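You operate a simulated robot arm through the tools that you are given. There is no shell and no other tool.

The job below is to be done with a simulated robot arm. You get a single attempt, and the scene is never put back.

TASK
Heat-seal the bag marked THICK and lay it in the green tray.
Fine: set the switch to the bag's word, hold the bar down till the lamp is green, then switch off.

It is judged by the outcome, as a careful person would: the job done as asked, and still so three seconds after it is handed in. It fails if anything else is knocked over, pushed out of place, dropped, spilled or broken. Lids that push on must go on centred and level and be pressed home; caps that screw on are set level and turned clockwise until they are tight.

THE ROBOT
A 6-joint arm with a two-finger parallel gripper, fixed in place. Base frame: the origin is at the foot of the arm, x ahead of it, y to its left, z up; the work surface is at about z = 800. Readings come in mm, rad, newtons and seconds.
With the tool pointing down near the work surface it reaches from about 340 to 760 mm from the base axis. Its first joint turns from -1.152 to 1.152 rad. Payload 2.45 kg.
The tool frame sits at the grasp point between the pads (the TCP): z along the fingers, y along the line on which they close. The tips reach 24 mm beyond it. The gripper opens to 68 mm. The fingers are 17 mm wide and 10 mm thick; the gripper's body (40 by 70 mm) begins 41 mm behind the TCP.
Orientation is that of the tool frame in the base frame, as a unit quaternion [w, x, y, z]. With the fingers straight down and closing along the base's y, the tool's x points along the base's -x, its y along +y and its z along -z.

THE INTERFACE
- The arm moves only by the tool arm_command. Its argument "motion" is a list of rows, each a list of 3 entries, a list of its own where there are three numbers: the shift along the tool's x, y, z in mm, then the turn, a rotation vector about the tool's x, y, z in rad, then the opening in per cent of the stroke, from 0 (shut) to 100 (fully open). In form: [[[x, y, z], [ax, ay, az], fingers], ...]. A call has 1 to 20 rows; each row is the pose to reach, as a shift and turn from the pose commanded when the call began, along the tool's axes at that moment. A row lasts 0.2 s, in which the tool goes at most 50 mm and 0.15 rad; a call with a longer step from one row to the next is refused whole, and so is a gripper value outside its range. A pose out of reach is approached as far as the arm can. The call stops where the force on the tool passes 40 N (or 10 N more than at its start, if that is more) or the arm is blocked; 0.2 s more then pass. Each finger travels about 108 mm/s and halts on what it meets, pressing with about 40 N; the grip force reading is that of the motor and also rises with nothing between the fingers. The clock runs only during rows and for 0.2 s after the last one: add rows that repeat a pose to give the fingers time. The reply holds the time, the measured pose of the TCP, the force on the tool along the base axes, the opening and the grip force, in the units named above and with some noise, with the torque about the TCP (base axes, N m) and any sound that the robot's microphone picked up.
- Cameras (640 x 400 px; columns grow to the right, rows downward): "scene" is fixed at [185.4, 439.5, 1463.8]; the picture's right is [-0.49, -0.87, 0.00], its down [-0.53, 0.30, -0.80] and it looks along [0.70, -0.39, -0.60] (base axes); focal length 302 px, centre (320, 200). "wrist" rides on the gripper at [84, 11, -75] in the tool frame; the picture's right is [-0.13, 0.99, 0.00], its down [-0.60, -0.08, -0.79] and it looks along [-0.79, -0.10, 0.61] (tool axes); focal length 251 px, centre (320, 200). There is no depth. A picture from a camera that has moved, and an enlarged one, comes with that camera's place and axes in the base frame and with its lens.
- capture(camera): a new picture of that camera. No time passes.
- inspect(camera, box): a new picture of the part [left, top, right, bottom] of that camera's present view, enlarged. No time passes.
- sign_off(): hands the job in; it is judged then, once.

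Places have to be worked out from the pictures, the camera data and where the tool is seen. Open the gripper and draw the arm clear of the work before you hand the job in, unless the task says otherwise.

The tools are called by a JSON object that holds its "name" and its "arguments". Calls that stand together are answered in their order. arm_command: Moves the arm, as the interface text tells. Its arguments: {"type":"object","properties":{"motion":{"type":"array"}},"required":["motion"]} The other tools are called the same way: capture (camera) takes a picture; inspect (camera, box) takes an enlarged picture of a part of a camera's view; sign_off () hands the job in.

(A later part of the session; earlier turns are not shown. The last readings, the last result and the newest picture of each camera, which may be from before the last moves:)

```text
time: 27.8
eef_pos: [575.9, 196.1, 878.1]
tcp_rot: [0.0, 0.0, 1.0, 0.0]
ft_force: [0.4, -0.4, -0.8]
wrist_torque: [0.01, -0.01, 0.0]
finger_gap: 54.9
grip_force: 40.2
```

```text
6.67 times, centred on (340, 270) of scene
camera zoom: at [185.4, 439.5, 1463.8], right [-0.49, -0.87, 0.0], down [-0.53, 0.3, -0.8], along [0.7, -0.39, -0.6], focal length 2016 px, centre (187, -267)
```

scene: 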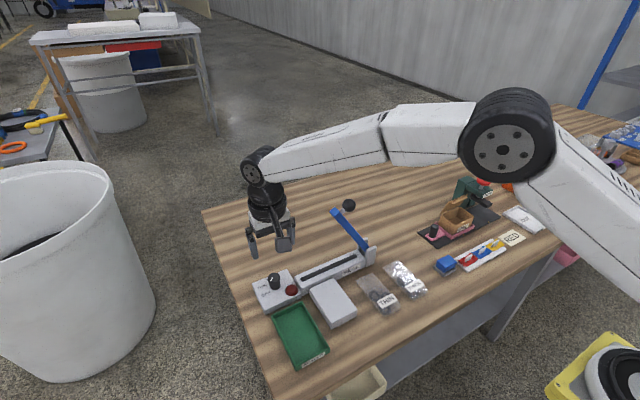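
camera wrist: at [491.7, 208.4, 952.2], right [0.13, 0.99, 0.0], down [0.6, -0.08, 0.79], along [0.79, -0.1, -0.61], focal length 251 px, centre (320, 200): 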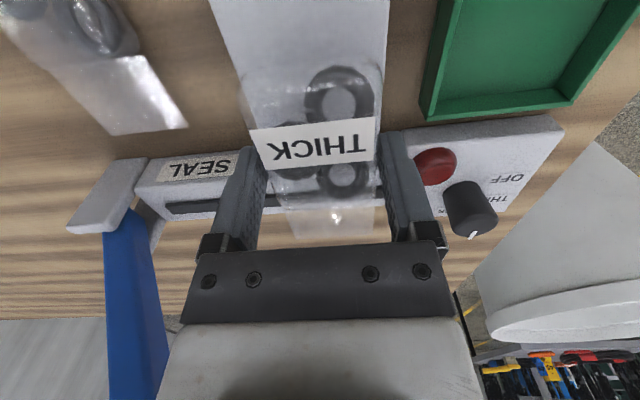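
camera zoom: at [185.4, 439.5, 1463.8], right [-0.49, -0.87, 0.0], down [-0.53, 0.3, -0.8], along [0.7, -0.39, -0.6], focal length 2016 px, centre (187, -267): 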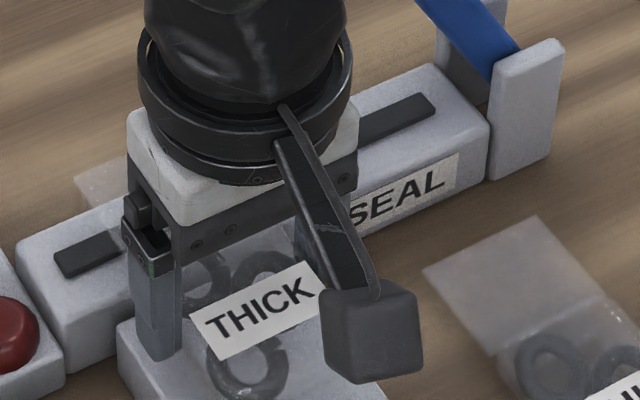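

The sealer top is at z≈834, its near face x≈618, strip x≈634–649; the film will span about 613–660, well over the strip. I lower toward the block.

{"name": "arm_command", "arguments": {"motion": [[[0, 0, 8], [0, 0, 0], 70], [[0, 0, 15], [0, 0, 0], 70], [[0, 0, 19], [0, 0, 0], 70], [[0, 0, 21], [0, 0, 0], 70], [[0, 0, 21], [0, 0, 0], 70]]}}

{"name": "inspect", "arguments": {"camera": "wrist", "box": [160, 60, 480, 260]}}

{"name": "inspect", "arguments": {"camera": "scene", "box": [290, 240, 370, 300]}}

```text
time: 29.0
eef_pos: [575.0, 195.2, 857.7]
tcp_rot: [0.001, 0.0, 1.0, 0.0]
ft_force: [-3.4, 1.0, 12.0]
wrist_torque: [-0.1, 0.23, 0.0]
finger_gap: 54.6
grip_force: 40.3
```

```text
2.00 times, centred on (320, 160) of wrist
camera zoom: at [491.6, 207.9, 931.9], right [0.13, 0.99, 0.0], down [0.6, -0.08, 0.79], along [0.79, -0.1, -0.61], focal length 503 px, centre (320, 280)
```

zoom: 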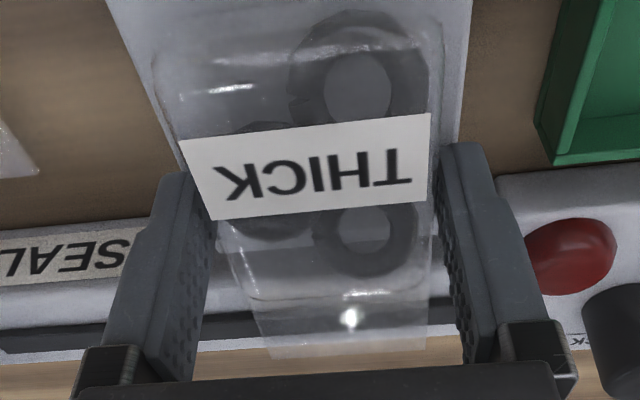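

```text
6.67 times, centred on (330, 270) of scene
camera zoom: at [185.1, 439.5, 1463.9], right [-0.49, -0.87, 0.0], down [-0.52, 0.3, -0.8], along [0.7, -0.39, -0.6], focal length 2016 px, centre (253, -267)
```

zoom: 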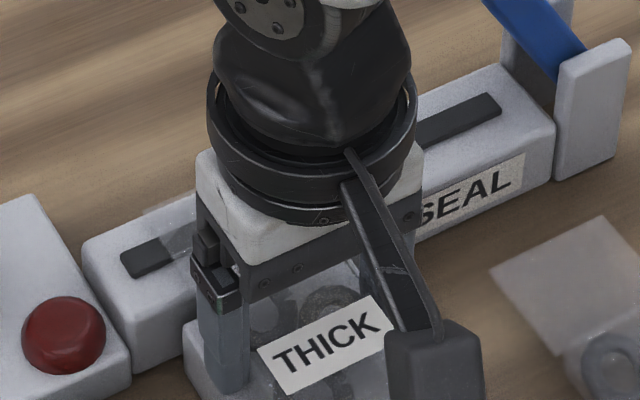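

Contact: 12 N upward with the bag's body resting on the block, and the strip shows through the middle of the film. I ease up 1 mm and open the fingers.

{"name": "arm_command", "arguments": {"motion": [[[0, 0, -1], [0, 0, 0], 70], [[0, 0, -1], [0, 0, 0], 85], [[0, 0, -1], [0, 0, 0], 95], [[0, 0, -1], [0, 0, 0], 95]]}}

{"name": "inspect", "arguments": {"camera": "wrist", "box": [160, 60, 480, 260]}}

```text
time: 30.0
eef_pos: [575.0, 197.0, 856.5]
tcp_rot: [0.0, 0.0, 1.0, 0.0]
ft_force: [0.0, -0.9, -0.5]
wrist_torque: [-0.02, 0.0, -0.02]
finger_gap: 64.5
grip_force: 0.2
```

```text
2.00 times, centred on (320, 160) of wrist
camera zoom: at [491.6, 207.3, 931.6], right [0.13, 0.99, 0.0], down [0.6, -0.08, 0.79], along [0.79, -0.1, -0.61], focal length 503 px, centre (320, 280)
```

zoom: 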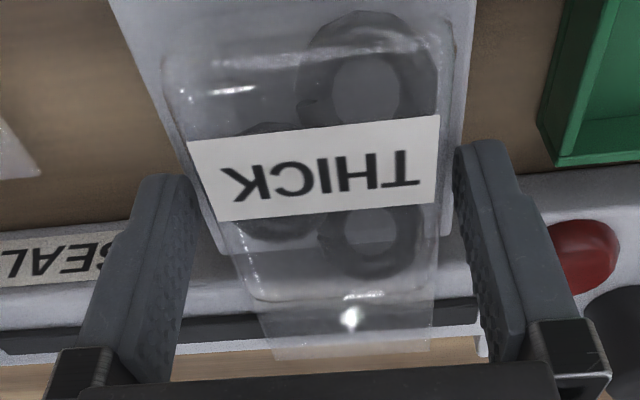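

The bag rests on the block, film across the strip, fingers free. The lever's black ball I place at about (638, 110, 1030), pivot near y≈38, z≈847. I rise, back away, turn the wrist so the fingers close along x, and go above the ball to check.

{"name": "arm_command", "arguments": {"motion": [[[0, 0, -20], [0, 0, 0], 95], [[0, 0, -45], [0, 0, 0], 95], [[25, 0, -75], [0, 0, 0], 95], [[55, 0, -110], [0, 0, 0], 95], [[75, 0, -150], [0, 0, 0], 95], [[75, -10, -190], [0, 0, 0.15], 95], [[75, -20, -225], [0, 0, 0.3], 95], [[70, -35, -250], [0, 0, 0.45], 95], [[55, -50, -254], [0, 0, 0.6], 95], [[35, -60, -254], [0, 0, 0.75], 95], [[15, -70, -254], [0, 0, 0.9], 95], [[-10, -78, -254], [0, 0, 1.05], 95], [[-30, -83, -254], [0, 0, 1.2], 95], [[-50, -86, -254], [0, 0, 1.35], 95], [[-60, -87, -254], [0, 0, 1.5], 95], [[-63.5, -87, -254], [0, 0, 1.571], 95], [[-63.5, -87, -254], [0, 0, 1.571], 95]]}}

{"name": "capture", "arguments": {"camera": "wrist"}}

{"name": "inspect", "arguments": {"camera": "scene", "box": [260, 150, 420, 330]}}

```text
time: 33.6
eef_pos: [639.5, 109.1, 1111.2]
tcp_rot: [0.0, 0.708, 0.706, 0.0]
ft_force: [-1.3, 0.4, 0.1]
wrist_torque: [0.0, -0.03, 0.02]
finger_gap: 64.5
grip_force: 0.2
```

```text
taken
camera wrist: at [650.5, 193.7, 1185.9], right [0.99, -0.13, 0.0], down [-0.08, -0.6, 0.79], along [-0.1, -0.79, -0.61], focal length 251 px, centre (320, 200)
```

wrist: 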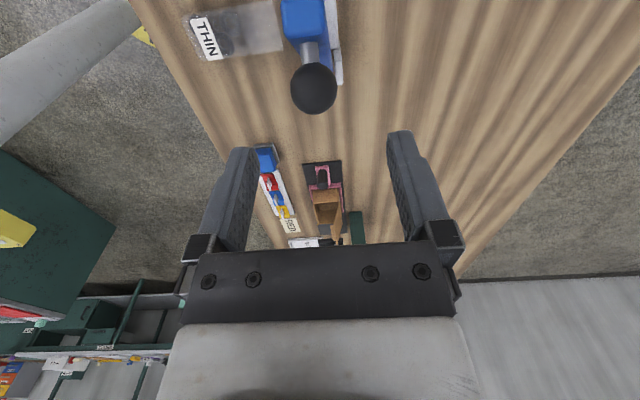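

```text
2.22 times, centred on (340, 240) of scene
camera zoom: at [185.4, 439.5, 1463.8], right [-0.49, -0.87, 0.0], down [-0.53, 0.3, -0.8], along [0.7, -0.39, -0.6], focal length 672 px, centre (276, 111)
```

zoom: 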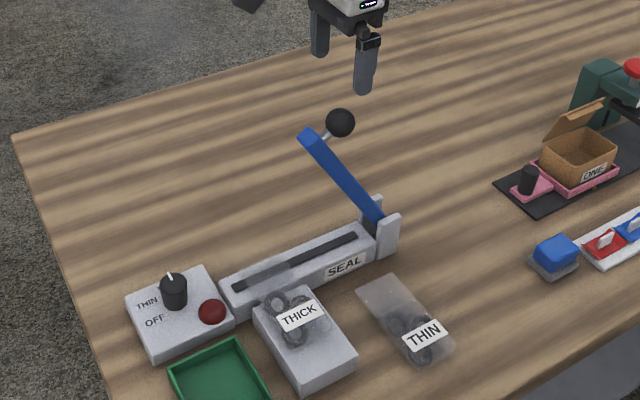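

The ball sits about 4 mm toward -x and 1 mm toward -y from the tool axis, 30 mm in diameter, z≈1030. I correct and lower so the pads straddle it.

{"name": "arm_command", "arguments": {"motion": [[[-0.5, -2, 20], [0, 0, 0], 85], [[-1, -3.7, 40], [0, 0, 0], 80], [[-1, -3.7, 60], [0, 0, 0], 80], [[-1, -3.7, 75], [0, 0, 0], 80], [[-1, -3.7, 81], [0, 0, 0], 80], [[-1, -3.7, 81], [0, 0, 0], 80]]}}

{"name": "capture", "arguments": {"camera": "wrist"}}

{"name": "inspect", "arguments": {"camera": "scene", "box": [290, 150, 410, 260]}}

```text
time: 35.0
eef_pos: [636.2, 107.5, 1029.5]
tcp_rot: [0.0, 0.707, 0.707, 0.0]
ft_force: [0.2, -0.5, -0.8]
wrist_torque: [0.03, 0.01, 0.02]
finger_gap: 54.3
grip_force: 0.2
```

```text
taken
camera wrist: at [647.4, 193.1, 1105.3], right [0.99, -0.13, 0.0], down [-0.08, -0.6, 0.79], along [-0.1, -0.79, -0.61], focal length 251 px, centre (320, 200)
```

wrist: 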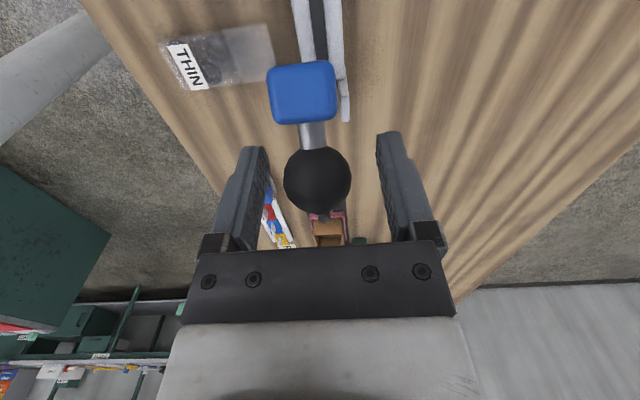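

```text
3.64 times, centred on (350, 205) of scene
camera zoom: at [185.4, 439.5, 1463.8], right [-0.49, -0.87, 0.0], down [-0.53, 0.3, -0.8], along [0.7, -0.39, -0.6], focal length 1100 px, centre (211, 182)
```

zoom: 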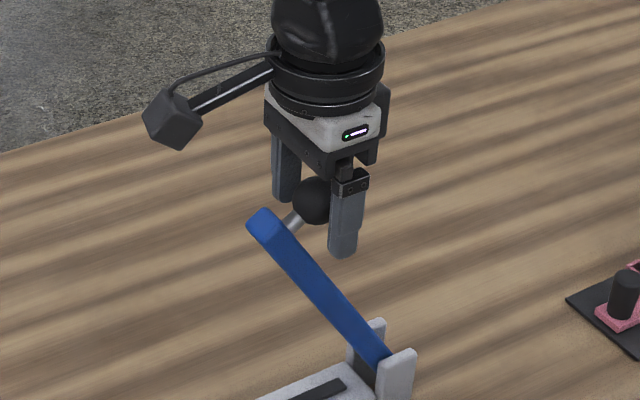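

The ball is centred exactly at the grasp point. I close on it.

{"name": "arm_command", "arguments": {"motion": [[[0, 0, 0], [0, 0, 0], 60], [[0, 0, 0], [0, 0, 0], 40], [[0, 0, 0], [0, 0, 0], 35], [[0, 0, 0], [0, 0, 0], 35]]}}

```text
time: 36.0
eef_pos: [634.7, 108.1, 1029.9]
tcp_rot: [-0.001, 0.707, 0.707, -0.001]
ft_force: [-16.1, 0.9, 2.6]
wrist_torque: [-0.01, 0.16, 0.0]
finger_gap: 31.3
grip_force: 44.8
```

The ball is gripped (gap 31 mm) with a side load showing it is about 1.5–2 mm further toward -x. I re-centre and start moving it along the lever's arc about the pivot, the first 10°.

{"name": "arm_command", "arguments": {"motion": [[[0, -2, 0], [0, 0, 0], 35], [[7.9, -2, 3.2], [0, 0, 0], 35], [[15.7, -2, 6.8], [0, 0, 0], 35], [[23.3, -2, 10.7], [0, 0, 0], 35], [[30.8, -2, 14.9], [0, 0, 0], 35], [[30.8, -2, 14.9], [0, 0, 0], 35]]}}

{"name": "inspect", "arguments": {"camera": "scene", "box": [290, 150, 410, 260]}}

```text
time: 37.4
eef_pos: [634.3, 138.7, 1016.8]
tcp_rot: [0.001, 0.707, 0.707, 0.0]
ft_force: [11.2, -9.9, -2.5]
wrist_torque: [-1.24, -0.11, -0.01]
finger_gap: 31.0
grip_force: 44.4
```

```text
3.64 times, centred on (350, 205) of scene
camera zoom: at [185.8, 439.3, 1463.8], right [-0.49, -0.87, 0.0], down [-0.53, 0.3, -0.8], along [0.7, -0.39, -0.6], focal length 1100 px, centre (211, 182)
```

zoom: 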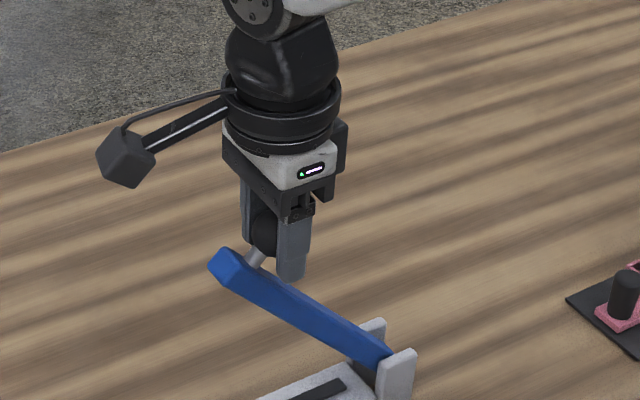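

The lever follows. Side load swung the other way by a little, so I correct 0.8 mm and continue the arc about another 15°.

{"name": "arm_command", "arguments": {"motion": [[[0, 0.8, 0], [0, 0, 0], 35], [[11, 0.8, 6.8], [0, 0, 0], 35], [[21.4, 0.8, 14.2], [0, 0, 0], 35], [[31.3, 0.8, 22.3], [0, 0, 0], 35], [[40.7, 0.8, 31.1], [0, 0, 0], 35], [[40.7, 0.8, 31.1], [0, 0, 0], 35]]}}

{"name": "inspect", "arguments": {"camera": "scene", "box": [270, 160, 410, 290]}}

```text
time: 38.8
eef_pos: [635.1, 179.6, 984.7]
tcp_rot: [0.0, 0.707, 0.708, 0.001]
ft_force: [2.3, -7.1, 2.8]
wrist_torque: [-1.15, 0.0, 0.08]
finger_gap: 31.1
grip_force: 45.1
```

```text
3.08 times, centred on (340, 225) of scene
camera zoom: at [185.4, 439.4, 1463.9], right [-0.49, -0.87, 0.0], down [-0.53, 0.3, -0.8], along [0.7, -0.39, -0.6], focal length 931 px, centre (258, 123)
```

zoom: 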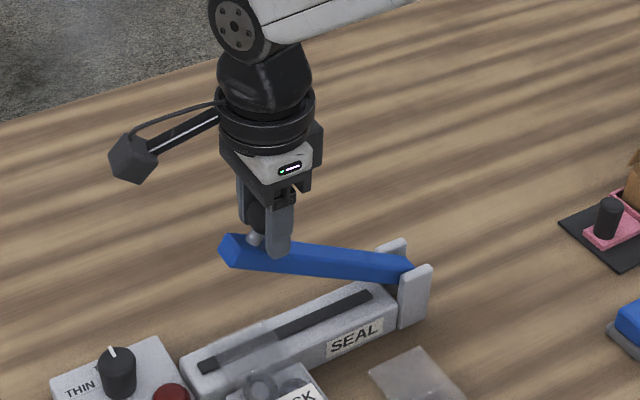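

Loads are small and steady, the lever now at about 35° from closed. I continue the arc another 19°.

{"name": "arm_command", "arguments": {"motion": [[[8.8, 0, 9.5], [0, 0, 0], 35], [[16.9, 0, 19.4], [0, 0, 0], 35], [[24.4, 0, 29.8], [0, 0, 0], 35], [[31.1, 0, 40.7], [0, 0, 0], 35], [[37.2, 0, 52], [0, 0, 0], 35], [[37.2, 0, 52], [0, 0, 0], 35]]}}

{"name": "inspect", "arguments": {"camera": "scene", "box": [250, 180, 400, 310]}}

{"name": "capture", "arguments": {"camera": "wrist"}}

```text
time: 40.2
eef_pos: [634.2, 215.3, 929.8]
tcp_rot: [0.001, 0.707, 0.707, -0.001]
ft_force: [-0.3, -10.1, 3.3]
wrist_torque: [-1.07, -0.02, 0.06]
finger_gap: 31.2
grip_force: 44.6
```

```text
3.08 times, centred on (325, 245) of scene
camera zoom: at [185.3, 439.3, 1463.9], right [-0.49, -0.87, 0.0], down [-0.53, 0.3, -0.8], along [0.7, -0.39, -0.6], focal length 931 px, centre (305, 62)
```

zoom: 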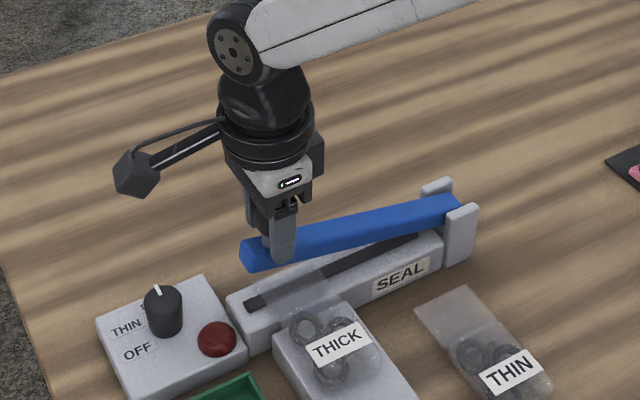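

```text
taken
camera wrist: at [646.2, 301.2, 1005.1], right [0.99, -0.13, 0.0], down [-0.08, -0.6, 0.79], along [-0.1, -0.79, -0.61], focal length 251 px, centre (320, 200)
```

wrist: 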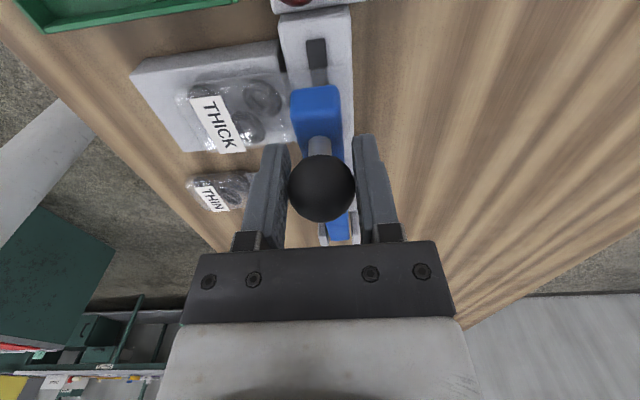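

The lever is about 15° above closed and the film is under it. I continue slowly, another 11°, then look.

{"name": "arm_command", "arguments": {"motion": [[[2.2, 0, 6], [0, 0, 0], 35], [[4.2, 0, 12.3], [0, 0, 0], 35], [[6.3, 0, 18], [0, 0, 0], 35], [[8.2, 0, 23.6], [0, 0, 0], 35], [[9.8, 0, 29], [0, 0, 0], 35], [[11.4, 0, 34.5], [0, 0, 0], 35], [[11.4, 0, 34.5], [0, 0, 0], 35]]}}

{"name": "inspect", "arguments": {"camera": "scene", "box": [250, 200, 390, 310]}}

{"name": "capture", "arguments": {"camera": "wrist"}}

```text
time: 41.8
eef_pos: [636.2, 228.4, 898.0]
tcp_rot: [0.0, 0.707, 0.707, 0.002]
ft_force: [4.6, -2.3, 7.0]
wrist_torque: [-0.97, -0.03, 0.05]
finger_gap: 31.3
grip_force: 43.8
```

```text
3.64 times, centred on (320, 255) of scene
camera zoom: at [185.4, 439.4, 1463.9], right [-0.49, -0.87, 0.0], down [-0.53, 0.3, -0.8], along [0.7, -0.39, -0.6], focal length 1100 px, centre (320, 0)
```

zoom: 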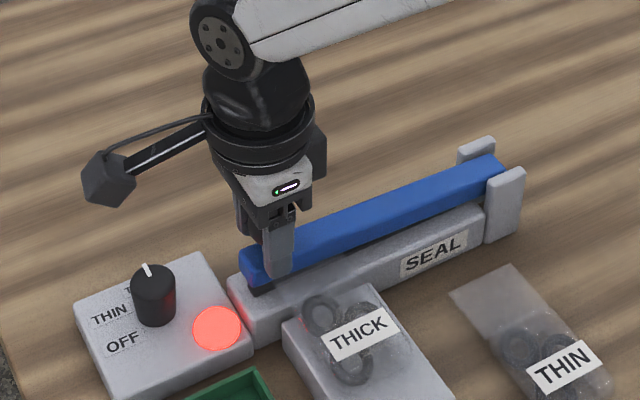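

```text
taken
camera wrist: at [645.9, 313.2, 972.9], right [0.99, -0.13, 0.0], down [-0.08, -0.61, 0.79], along [-0.1, -0.79, -0.61], focal length 251 px, centre (320, 200)
```

wrist: 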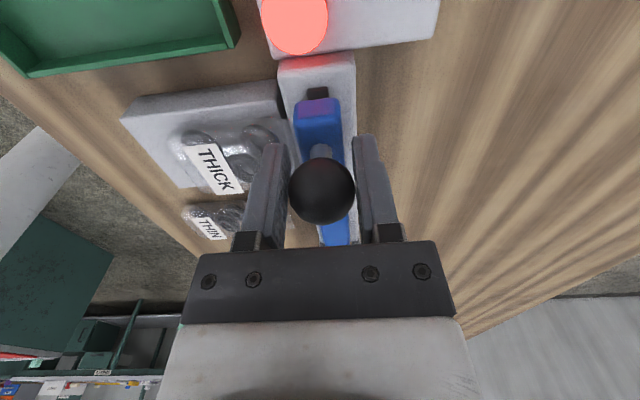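

The lamp has come on red: the bar is nearly down and the heating has begun. I press on down in small steps until it seats.

{"name": "arm_command", "arguments": {"motion": [[[0.6, 0, 2.5], [0, 0, 0], 35], [[1.2, 0, 5], [0, 0, 0], 35], [[1.7, 0, 7], [0, 0, 0], 35], [[1.7, 0, 7], [0, 0, 0], 35]]}}

{"name": "inspect", "arguments": {"camera": "scene", "box": [250, 200, 390, 310]}}

```text
time: 42.8
eef_pos: [635.6, 231.2, 892.7]
tcp_rot: [0.001, 0.707, 0.707, 0.001]
ft_force: [9.3, 2.4, 8.6]
wrist_torque: [-1.13, -0.05, 0.06]
finger_gap: 31.1
grip_force: 44.9
```

```text
3.64 times, centred on (320, 255) of scene
camera zoom: at [185.5, 439.6, 1463.8], right [-0.49, -0.87, 0.0], down [-0.53, 0.3, -0.8], along [0.7, -0.39, -0.6], focal length 1100 px, centre (320, 0)
```

zoom: 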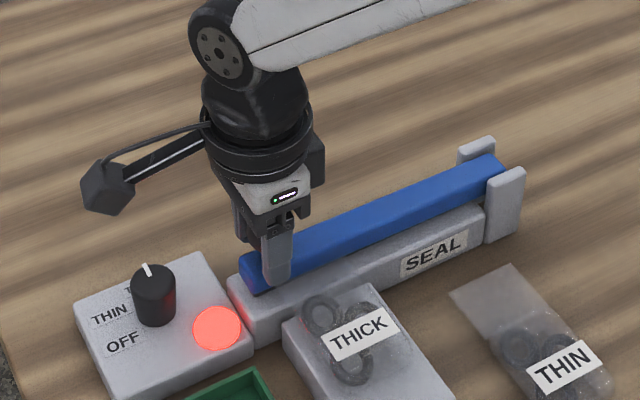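

Not yet firmly seated (8.6 N). I press a few mm more.

{"name": "arm_command", "arguments": {"motion": [[[0.2, 0, 1.5], [0, 0, 0], 35], [[0.4, 0, 3], [0, 0, 0], 35], [[0.5, 0, 4.5], [0, 0, 0], 35], [[0.5, 0, 4.5], [0, 0, 0], 35]]}}

{"name": "inspect", "arguments": {"camera": "scene", "box": [250, 200, 390, 310]}}

```text
time: 43.8
eef_pos: [634.5, 230.4, 886.9]
tcp_rot: [0.001, 0.707, 0.707, 0.002]
ft_force: [10.0, 3.6, 15.3]
wrist_torque: [-0.6, -0.05, 0.19]
finger_gap: 31.2
grip_force: 45.0
```

```text
3.64 times, centred on (320, 255) of scene
camera zoom: at [185.3, 439.5, 1463.8], right [-0.49, -0.87, 0.0], down [-0.53, 0.3, -0.8], along [0.7, -0.39, -0.6], focal length 1100 px, centre (320, 0)
```

zoom: 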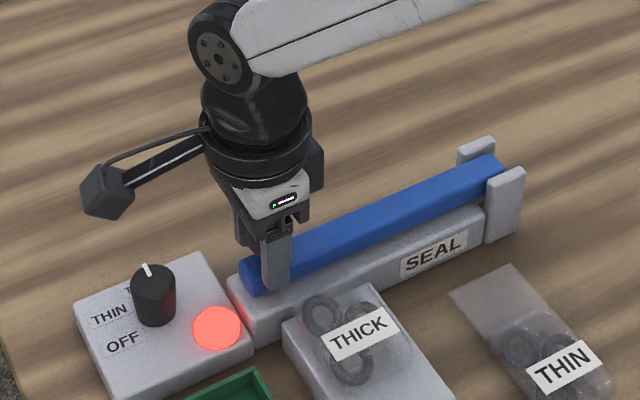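

The load has risen to 15 N: the bar is seating on the film. I press 1 mm more and hold, watching the lamp.

{"name": "arm_command", "arguments": {"motion": [[[0, 0, 0.7], [0, 0, 0], 35], [[0, 0, 1.2], [0, 0, 0], 35], [[0, 0, 1.2], [0, 0, 0], 35]]}}

{"name": "inspect", "arguments": {"camera": "scene", "box": [250, 200, 390, 310]}}

```text
time: 44.6
eef_pos: [634.5, 230.2, 887.0]
tcp_rot: [0.0, 0.707, 0.707, 0.002]
ft_force: [5.3, 2.2, 21.5]
wrist_torque: [-0.29, 0.05, 0.04]
finger_gap: 30.9
grip_force: 44.6
```

```text
3.64 times, centred on (320, 255) of scene
camera zoom: at [185.1, 439.4, 1463.9], right [-0.49, -0.87, 0.0], down [-0.52, 0.3, -0.8], along [0.7, -0.39, -0.6], focal length 1100 px, centre (320, 0)
```

zoom: 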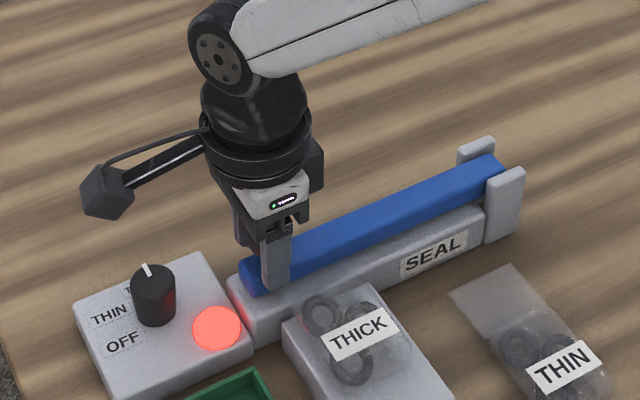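

Pressing further only raises the force (21 N) without motion, so the bar is fully down. I hold and watch for green.

{"name": "arm_command", "arguments": {"motion": [[[0, 0, 0], [0, 0, 0], 35], [[0, 0, 0], [0, 0, 0], 35], [[0, 0, 0], [0, 0, 0], 35]]}}

{"name": "inspect", "arguments": {"camera": "scene", "box": [250, 240, 350, 310]}}

```text
time: 45.4
eef_pos: [635.5, 230.4, 886.7]
tcp_rot: [0.001, 0.707, 0.707, 0.003]
ft_force: [4.9, 0.7, 22.5]
wrist_torque: [-0.15, 0.04, -0.02]
finger_gap: 31.2
grip_force: 44.2
```

```text
5.71 times, centred on (300, 275) of scene
camera zoom: at [185.1, 439.4, 1463.9], right [-0.49, -0.87, 0.0], down [-0.52, 0.3, -0.8], along [0.7, -0.39, -0.6], focal length 1728 px, centre (434, -229)
```

zoom: 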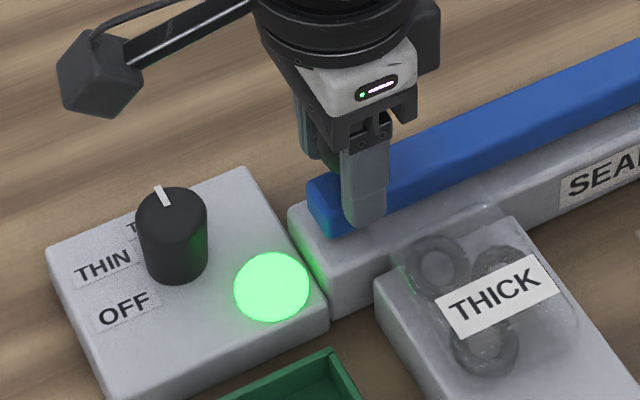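

The lamp is green. I lift the bar straight away, back up along the same arc.

{"name": "arm_command", "arguments": {"motion": [[[-0.9, 0, -6.5], [0, 0, 0], 35], [[-2.4, 0, -13.5], [0, 0, 0], 35], [[-4.5, 0, -20], [0, 0, 0], 35], [[-7, 0, -26], [0, 0, 0], 35], [[-10.5, 0, -36], [0, 0, 0], 35], [[-14.4, 0, -45.5], [0, 0, 0], 35]]}}

{"name": "inspect", "arguments": {"camera": "scene", "box": [250, 180, 400, 310]}}

```text
time: 46.8
eef_pos: [634.5, 215.0, 929.1]
tcp_rot: [0.001, 0.707, 0.707, 0.0]
ft_force: [14.3, 2.6, -4.0]
wrist_torque: [1.32, 0.06, 0.08]
finger_gap: 31.2
grip_force: 44.6
```

```text
3.08 times, centred on (325, 245) of scene
camera zoom: at [185.9, 439.6, 1463.7], right [-0.49, -0.87, 0.0], down [-0.53, 0.3, -0.8], along [0.7, -0.39, -0.6], focal length 931 px, centre (305, 62)
```

zoom: 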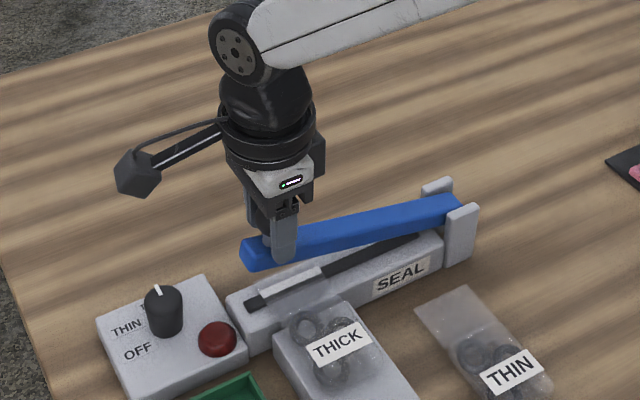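

The seal band is visible on the film and the lamp has gone out as the bar lifts. I continue the arc up to the lever's open position.

{"name": "arm_command", "arguments": {"motion": [[[-5, 1, -11], [0, 0, 0], 35], [[-10, 1, -21], [0, 0, 0], 35], [[-16, 1, -29.5], [0, 0, 0], 35], [[-22, 1, -37.5], [0, 0, 0], 35], [[-29, 1, -46], [0, 0, 0], 35], [[-36.4, 1, -53.7], [0, 0, 0], 35], [[-46, 1, -62.5], [0, 0, 0], 35], [[-55.9, 1, -70.5], [0, 0, 0], 35], [[-66.5, 1, -78], [0, 0, 0], 35], [[-77.3, 1, -84.8], [0, 0, 0], 35], [[-77.3, 1, -84.8], [0, 0, 0], 35]]}}

{"name": "inspect", "arguments": {"camera": "scene", "box": [270, 150, 410, 290]}}

```text
time: 49.2
eef_pos: [635.7, 139.3, 1016.4]
tcp_rot: [0.0, 0.707, 0.707, 0.0]
ft_force: [10.5, 5.6, -3.5]
wrist_torque: [1.24, 0.01, -0.03]
finger_gap: 31.3
grip_force: 44.7
```

```text
2.86 times, centred on (340, 220) of scene
camera zoom: at [185.8, 439.7, 1463.7], right [-0.49, -0.87, 0.0], down [-0.53, 0.3, -0.8], along [0.7, -0.39, -0.6], focal length 864 px, centre (263, 143)
```

zoom: 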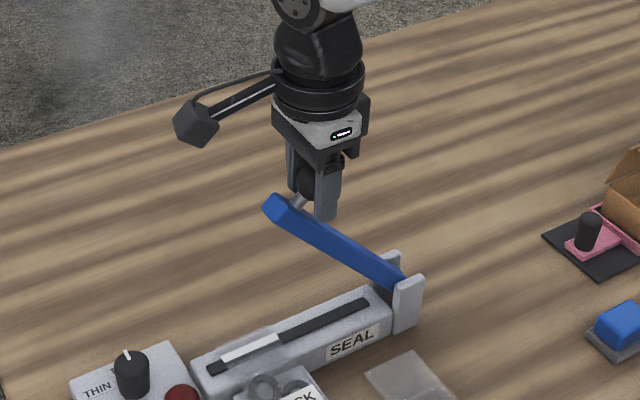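

The resistance is just hinge friction. I take the lever the last 9° back to where it stood originally.

{"name": "arm_command", "arguments": {"motion": [[[-8, 0.7, -4], [0, 0, 0], 35], [[-15.7, 0.7, -7.5], [0, 0, 0], 35], [[-23, 0.7, -10.8], [0, 0, 0], 35], [[-29.5, 0.7, -13.6], [0, 0, 0], 35], [[-29.5, 0.7, -13.6], [0, 0, 0], 35]]}}

```text
time: 50.4
eef_pos: [635.1, 108.9, 1029.0]
tcp_rot: [0.0, 0.707, 0.707, 0.001]
ft_force: [-10.9, 12.2, 16.3]
wrist_torque: [0.99, 0.16, -0.06]
finger_gap: 31.1
grip_force: 44.7
```

The lever is back at its open position. I ease off the residual load and let go of the ball.

{"name": "arm_command", "arguments": {"motion": [[[0.5, -0.7, -1.5], [0, 0, 0], 35], [[0.5, -0.7, -1.5], [0, 0, 0], 55], [[0.5, -0.7, -1.5], [0, 0, 0], 80], [[0.5, -0.7, -1.5], [0, 0, 0], 80], [[0.5, -0.7, -20], [0, 0, 0], 80], [[0.5, -0.7, -50], [0, 0, 0], 80], [[0.5, -0.7, -80], [0, 0, 0], 80], [[0.5, -0.7, -80], [0, 0, 0], 80]]}}

{"name": "capture", "arguments": {"camera": "scene"}}

{"name": "inspect", "arguments": {"camera": "scene", "box": [250, 180, 410, 330]}}

{"name": "capture", "arguments": {"camera": "wrist"}}

```text
time: 52.2
eef_pos: [634.9, 109.2, 1109.1]
tcp_rot: [0.001, 0.707, 0.707, 0.0]
ft_force: [-1.0, 0.0, 0.4]
wrist_torque: [-0.01, -0.04, 0.01]
finger_gap: 54.3
grip_force: 0.1
```

```text
taken
```

scene: 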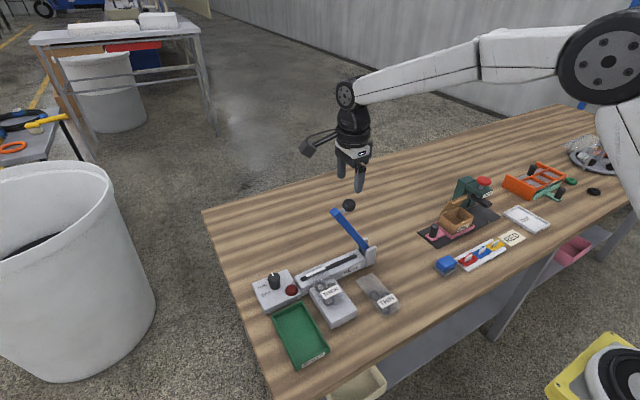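

```text
2.67 times, centred on (330, 255) of scene
camera zoom: at [185.4, 439.5, 1463.8], right [-0.49, -0.87, 0.0], down [-0.53, 0.3, -0.8], along [0.7, -0.39, -0.6], focal length 807 px, centre (293, 53)
```

zoom: 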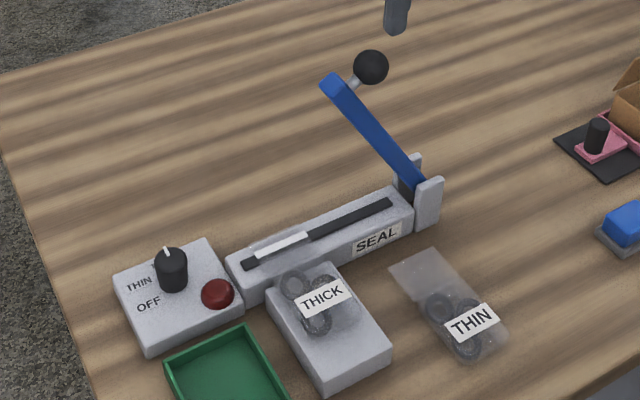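

```text
taken
camera wrist: at [646.6, 195.5, 1184.6], right [0.99, -0.13, 0.0], down [-0.08, -0.6, 0.79], along [-0.1, -0.79, -0.61], focal length 251 px, centre (320, 200)
```

wrist: 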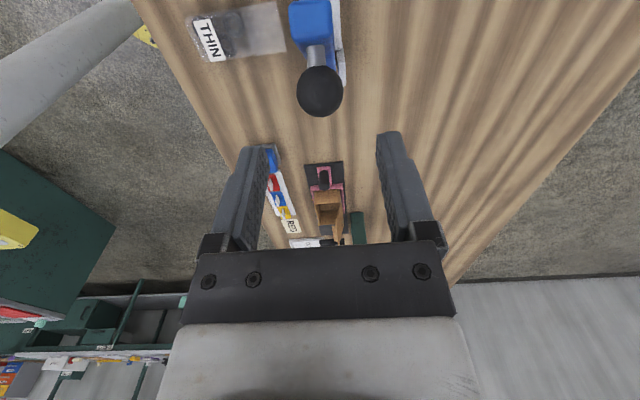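

The lever stays up, the bag shows its seal, and the lamp is out. Now I go over the knob with the fingers along x, to turn it back to OFF (120° counter-clockwise).

{"name": "arm_command", "arguments": {"motion": [[[45, 7, 0], [0, 0, 0], 75], [[90, 14, 0], [0, 0, 0], 75], [[135, 21, 0], [0, 0, 0], 75], [[170, 26, 20], [0, 0, 0], 75], [[190, 28, 60], [0, 0, 0], 75], [[190, 28, 105], [0, 0, 0], 75], [[190, 28, 145], [0, 0, 0], 75], [[190, 28, 159], [0, 0, 0], 75], [[190, 28, 159], [0, 0, 0], 75]]}}

{"name": "capture", "arguments": {"camera": "wrist"}}

{"name": "inspect", "arguments": {"camera": "wrist", "box": [260, 30, 380, 130]}}

```text
time: 54.2
eef_pos: [662.0, 300.1, 951.2]
tcp_rot: [0.0, 0.707, 0.707, 0.0]
ft_force: [-0.3, -0.1, -0.5]
wrist_torque: [-0.03, -0.01, -0.01]
finger_gap: 51.2
grip_force: 0.1
```

```text
taken
camera wrist: at [673.2, 385.9, 1025.7], right [0.99, -0.13, 0.0], down [-0.08, -0.6, 0.79], along [-0.1, -0.79, -0.61], focal length 251 px, centre (320, 200)
```

wrist: 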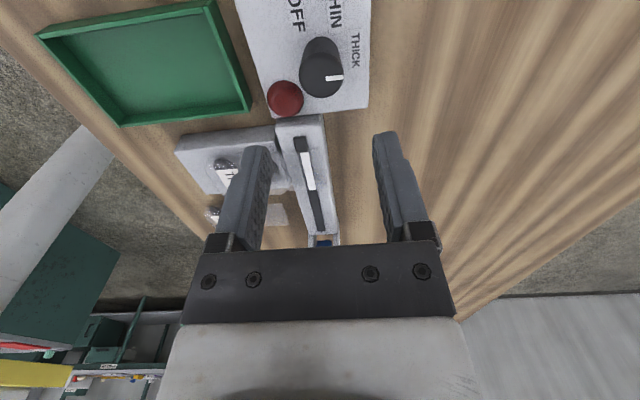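

```text
4.00 times, centred on (320, 80) of wrist
camera zoom: at [673.2, 385.9, 1025.7], right [0.99, -0.13, 0.0], down [-0.08, -0.6, 0.79], along [-0.1, -0.79, -0.61], focal length 1006 px, centre (320, 680)
```

zoom: 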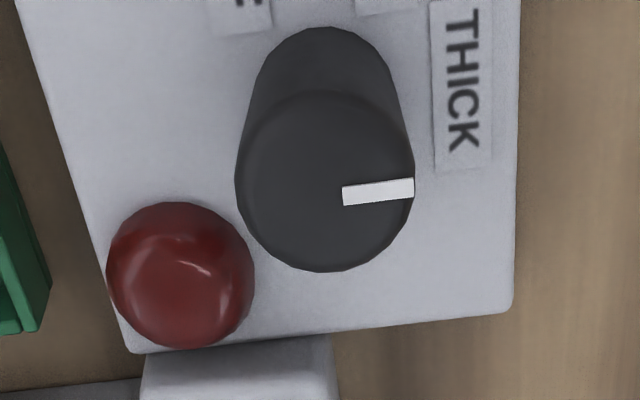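

The knob is 1.2 mm off in x. I correct, lower to the same grip height as before, and close.

{"name": "arm_command", "arguments": {"motion": [[[0, 0.6, 25], [0, 0, 0], 75], [[0, 1.2, 50], [0, 0, 0], 75], [[0, 1.2, 70], [0, 0, 0], 75], [[0, 1.2, 83], [0, 0, 0], 75], [[0, 1.2, 83], [0, 0, 0], 75], [[0, 1.2, 83], [0, 0, 0], 50], [[0, 1.2, 83], [0, 0, 0], 30], [[0, 1.2, 83], [0, 0, 0], 30], [[0, 1.2, 83], [0, 0, 0], 30]]}}

{"name": "capture", "arguments": {"camera": "wrist"}}

```text
time: 56.2
eef_pos: [663.3, 300.4, 863.5]
tcp_rot: [0.0, 0.706, 0.708, -0.001]
ft_force: [-19.8, -2.8, 6.0]
wrist_torque: [-0.28, 0.28, -0.02]
finger_gap: 31.2
grip_force: 44.4
```

```text
taken
camera wrist: at [674.4, 385.4, 939.6], right [0.99, -0.13, 0.0], down [-0.08, -0.6, 0.79], along [-0.1, -0.79, -0.61], focal length 251 px, centre (320, 200)
```

wrist: 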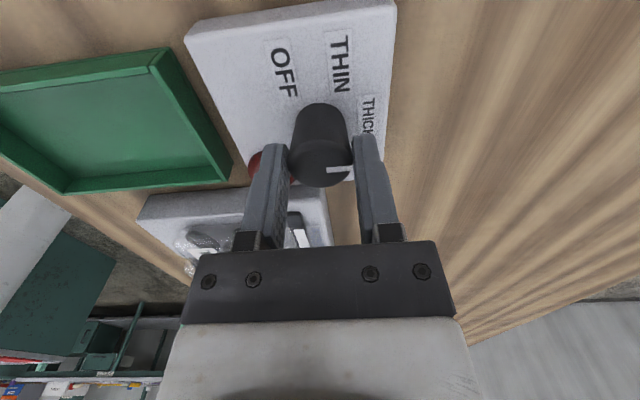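

Held, with a side load showing the knob is about 1.5 mm toward -x. I relieve it and turn the first 60° counter-clockwise.

{"name": "arm_command", "arguments": {"motion": [[[0, -1.0, 0], [0, 0, 0], 30], [[0, -1.5, 0], [0, 0, -0.1], 30], [[0, -1.5, 0], [0, 0, -0.24], 30], [[0, -1.5, 0], [0, 0, -0.38], 30], [[0, -1.5, 0], [0, 0, -0.52], 30], [[0, -1.5, 0], [0, 0, -0.66], 30], [[0, -1.5, 0], [0, 0, -0.8], 30], [[0, -1.5, 0], [0, 0, -0.94], 30], [[0, -1.5, 0], [0, 0, -1.047], 30], [[0, -1.5, 0], [0, 0, -1.047], 30]]}}

{"name": "inspect", "arguments": {"camera": "scene", "box": [240, 220, 336, 310]}}

```text
time: 58.4
eef_pos: [662.7, 299.3, 865.0]
tcp_rot: [-0.001, 0.258, 0.966, 0.0]
ft_force: [4.2, 16.7, -27.4]
wrist_torque: [0.18, -0.1, -0.01]
finger_gap: 31.2
grip_force: 45.0
```

```text
4.44 times, centred on (288, 265) of scene
camera zoom: at [186.1, 440.2, 1463.5], right [-0.49, -0.87, 0.0], down [-0.53, 0.3, -0.8], along [0.7, -0.39, -0.6], focal length 1344 px, centre (462, -89)
```

zoom: 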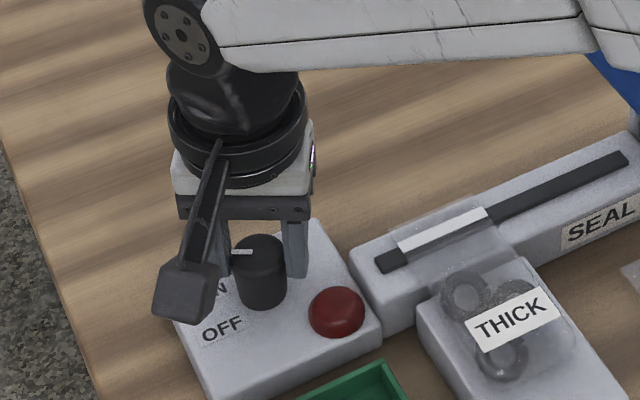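

Half-way (pointer at THIN). I ease the loads (down 2 mm, +1.2 mm sideways) and turn the remaining 60° to OFF.

{"name": "arm_command", "arguments": {"motion": [[[0, 0.6, 1], [0, 0, 0], 30], [[0, 1.2, 2], [0, 0, 0], 30], [[0, 1.2, 2], [0, 0, -0.12], 30], [[0, 1.2, 2], [0, 0, -0.26], 30], [[0, 1.2, 2], [0, 0, -0.4], 30], [[0, 1.2, 2], [0, 0, -0.54], 30], [[0, 1.2, 2], [0, 0, -0.68], 30], [[0, 1.2, 2], [0, 0, -0.82], 30], [[0, 1.2, 2], [0, 0, -0.94], 30], [[0, 1.2, 2], [0, 0, -1.047], 30], [[0, 1.2, 2], [0, 0, -1.047], 30]]}}

{"name": "inspect", "arguments": {"camera": "scene", "box": [240, 220, 336, 310]}}

{"name": "capture", "arguments": {"camera": "wrist"}}

```text
time: 60.8
eef_pos: [663.7, 299.4, 865.4]
tcp_rot: [-0.001, -0.259, 0.966, 0.0]
ft_force: [-22.2, -5.8, 8.8]
wrist_torque: [0.02, 0.11, -0.3]
finger_gap: 31.2
grip_force: 44.8
```

```text
4.44 times, centred on (288, 265) of scene
camera zoom: at [184.7, 439.3, 1464.0], right [-0.49, -0.87, 0.0], down [-0.52, 0.3, -0.8], along [0.7, -0.39, -0.6], focal length 1344 px, centre (462, -89)
```

zoom: 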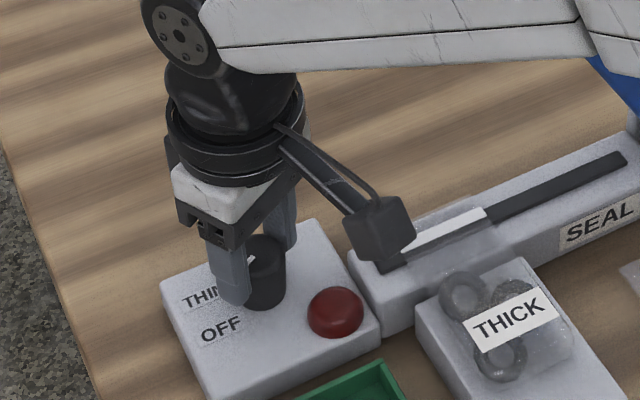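

```text
taken
camera wrist: at [585.1, 268.6, 940.1], right [-0.38, 0.92, 0.0], down [0.56, 0.23, 0.79], along [0.73, 0.3, -0.61], focal length 251 px, centre (320, 200)
```

wrist: 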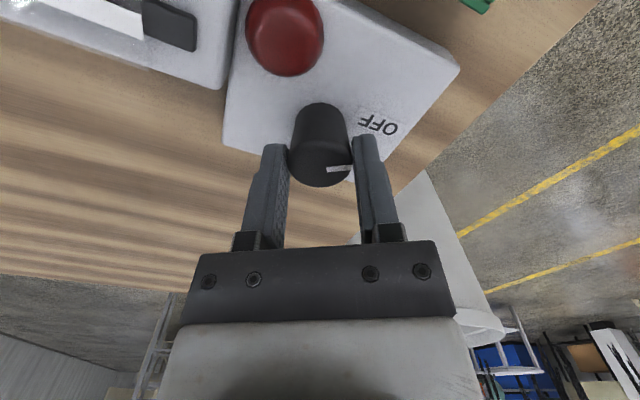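

The pointer is back on the OFF side as at the start. I ease the side load, open slightly, and rise to check it.

{"name": "arm_command", "arguments": {"motion": [[[1.0, 0.4, 0], [0, 0, 0], 30], [[2.0, 0.5, 0], [0, 0, 0], 30], [[2.0, 0.5, 0], [0, 0, 0], 60], [[2.0, 0.5, 0], [0, 0, 0], 60], [[2.0, 0.5, -15], [0, 0, 0], 60], [[2.0, 0.5, -45], [0, 0, 0], 60], [[2.0, 0.5, -85], [0, 0, 0], 60], [[2.0, 0.5, -85], [0, 0, 0], 60]]}}

{"name": "inspect", "arguments": {"camera": "scene", "box": [240, 240, 336, 310]}}

{"name": "inspect", "arguments": {"camera": "wrist", "box": [240, 0, 400, 120]}}

```text
time: 62.6
eef_pos: [659.0, 298.2, 949.3]
tcp_rot: [-0.001, -0.258, 0.966, 0.001]
ft_force: [0.3, 0.3, -0.1]
wrist_torque: [0.02, 0.01, -0.02]
finger_gap: 40.5
grip_force: 0.0
```

```text
5.71 times, centred on (288, 275) of scene
camera zoom: at [185.4, 439.5, 1463.8], right [-0.49, -0.87, 0.0], down [-0.53, 0.3, -0.8], along [0.7, -0.39, -0.6], focal length 1728 px, centre (503, -229)
```

zoom: 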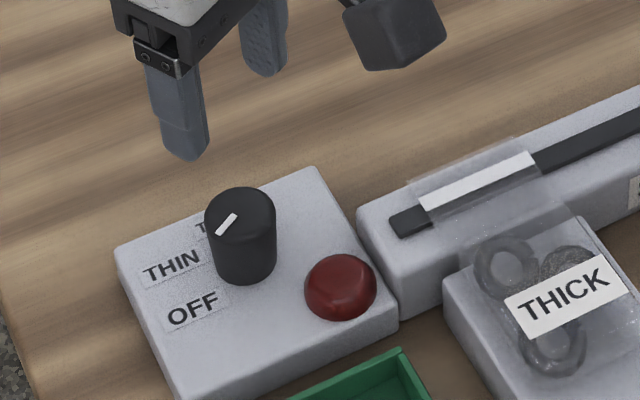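

```text
3.33 times, centred on (320, 60) of wrist
camera zoom: at [581.3, 268.2, 1024.6], right [-0.38, 0.92, 0.0], down [0.56, 0.23, 0.79], along [0.73, 0.3, -0.61], focal length 838 px, centre (320, 667)
```

zoom: 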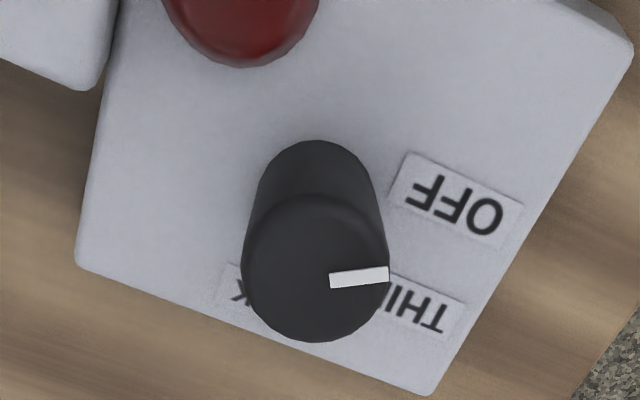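

The switch is at OFF again (pointer 120°, as at the start). Next I draw back to a place where the wrist camera sees both the sealed bag and the tray, to measure them.

{"name": "arm_command", "arguments": {"motion": [[[33, 8, -10], [0, 0, 0.09], 70], [[67, 16, -20], [0, 0, 0.18], 80], [[101, 25, -30], [0, 0, 0.27], 90], [[134, 33, -40], [0, 0, 0.36], 100], [[168, 41, -50], [0, 0, 0.45], 100], [[201.3, 49.3, -61], [0, 0, 0.524], 100], [[201.3, 49.3, -61], [0, 0, 0.524], 100]]}}

{"name": "capture", "arguments": {"camera": "wrist"}}

{"name": "inspect", "arguments": {"camera": "wrist", "box": [240, 0, 480, 150]}}

```text
time: 64.2
eef_pos: [461.2, 242.6, 1012.7]
tcp_rot: [0.001, 0.0, 1.0, -0.001]
ft_force: [-0.4, 0.8, 0.5]
wrist_torque: [-0.02, 0.01, 0.01]
finger_gap: 67.9
grip_force: 0.0
```

```text
taken
camera wrist: at [377.1, 253.5, 1087.8], right [0.13, 0.99, 0.0], down [0.6, -0.08, 0.79], along [0.79, -0.1, -0.61], focal length 251 px, centre (320, 200)
```

wrist: 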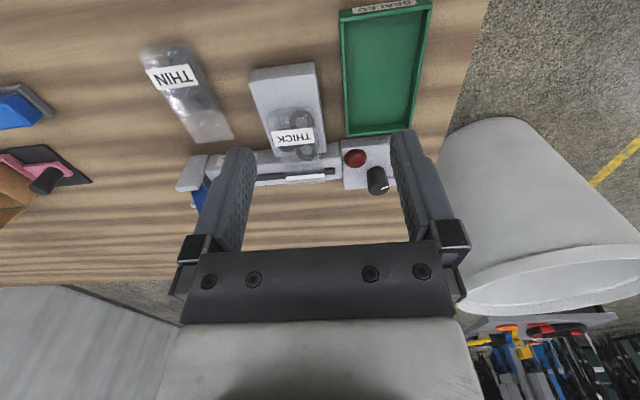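

```text
2.67 times, centred on (360, 75) of wrist
camera zoom: at [377.1, 253.5, 1087.8], right [0.13, 0.99, 0.0], down [0.6, -0.08, 0.79], along [0.79, -0.1, -0.61], focal length 670 px, centre (213, 533)
```

zoom: 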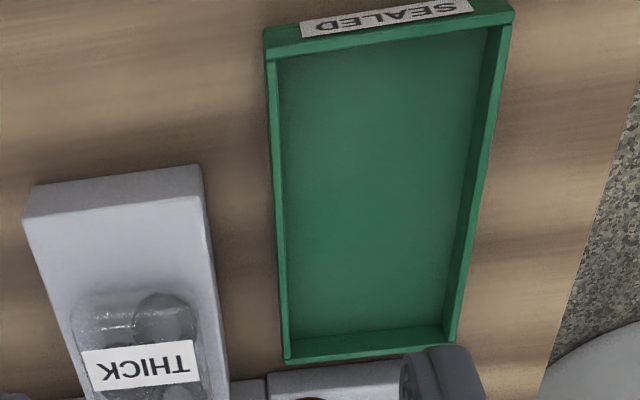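

The tray's inside is about x 466–594, y 266–340, rim z≈816, so the bag (about 122 mm long) just fits lengthwise. I move closer over the bag on the block to measure it for re-gripping.

{"name": "arm_command", "arguments": {"motion": [[[-23, -14, 13], [0, 0, 0], 100], [[-46, -28, 26], [0, 0, 0], 100], [[-69, -41, 38], [0, 0, 0], 100], [[-69, -41, 38], [0, 0, 0], 100]]}}

{"name": "capture", "arguments": {"camera": "wrist"}}

{"name": "inspect", "arguments": {"camera": "wrist", "box": [240, 20, 400, 150]}}

```text
time: 65.2
eef_pos: [532.2, 202.8, 972.9]
tcp_rot: [0.0, 0.0, 1.0, 0.0]
ft_force: [-0.6, 0.7, 0.7]
wrist_torque: [-0.02, -0.01, -0.03]
finger_gap: 68.0
grip_force: 0.1
```

```text
taken
camera wrist: at [447.4, 214.1, 1047.6], right [0.13, 0.99, 0.0], down [0.6, -0.08, 0.79], along [0.79, -0.1, -0.61], focal length 251 px, centre (320, 200)
```

wrist: 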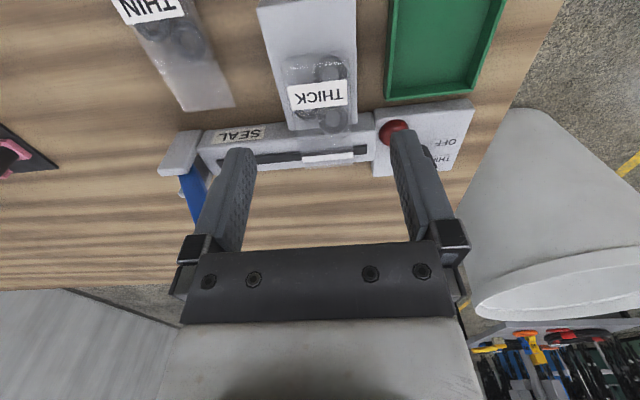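

```text
3.08 times, centred on (320, 85) of wrist
camera zoom: at [447.4, 214.1, 1047.6], right [0.13, 0.99, 0.0], down [0.6, -0.08, 0.79], along [0.79, -0.1, -0.61], focal length 774 px, centre (320, 554)
```

zoom: 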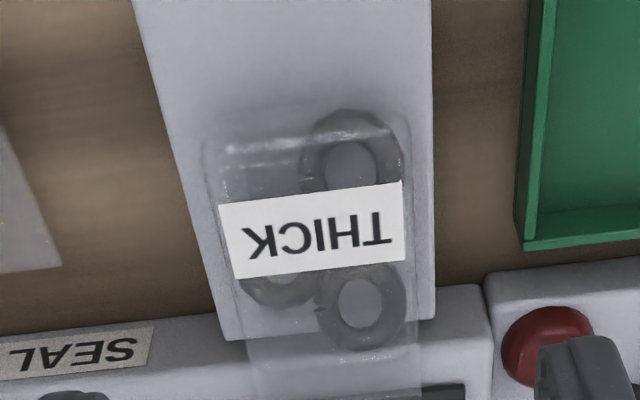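

The bag sits squarely on the block where I left it, with its seal. I enlarge the film end and the tray walls from this nearer view.

{"name": "inspect", "arguments": {"camera": "wrist", "box": [376, 0, 520, 110]}}

{"name": "inspect", "arguments": {"camera": "wrist", "box": [250, 90, 390, 190]}}

{"name": "inspect", "arguments": {"camera": "scene", "box": [260, 290, 340, 380]}}

```text
3.64 times, centred on (448, 55) of wrist
camera zoom: at [447.4, 214.1, 1047.6], right [0.13, 0.99, 0.0], down [0.6, -0.08, 0.79], along [0.79, -0.1, -0.61], focal length 914 px, centre (-146, 727)
```

zoom: 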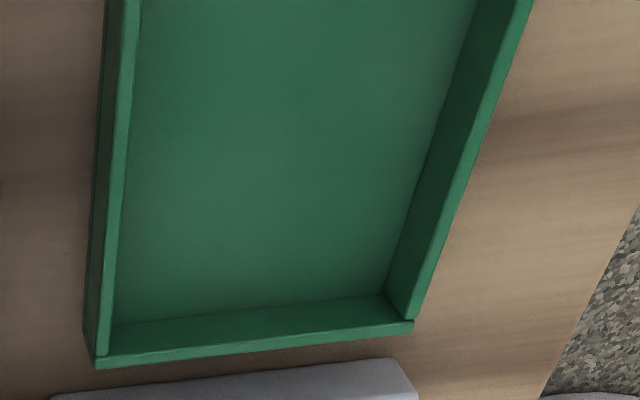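

```text
4.00 times, centred on (320, 140) of wrist
camera zoom: at [447.4, 214.1, 1047.6], right [0.13, 0.99, 0.0], down [0.6, -0.08, 0.79], along [0.79, -0.1, -0.61], focal length 1006 px, centre (320, 440)
```

zoom: 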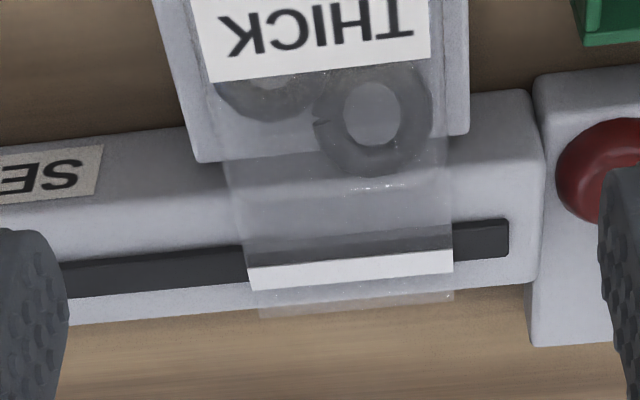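

```text
4.44 times, centred on (300, 335) of scene
camera zoom: at [185.4, 439.5, 1463.8], right [-0.49, -0.87, 0.0], down [-0.53, 0.3, -0.8], along [0.7, -0.39, -0.6], focal length 1344 px, centre (409, -400)
```

zoom: 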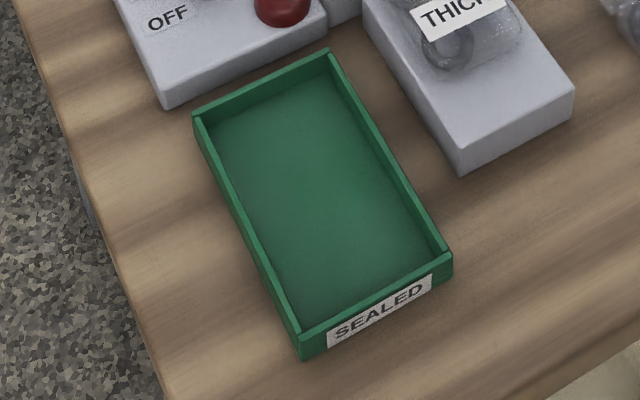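

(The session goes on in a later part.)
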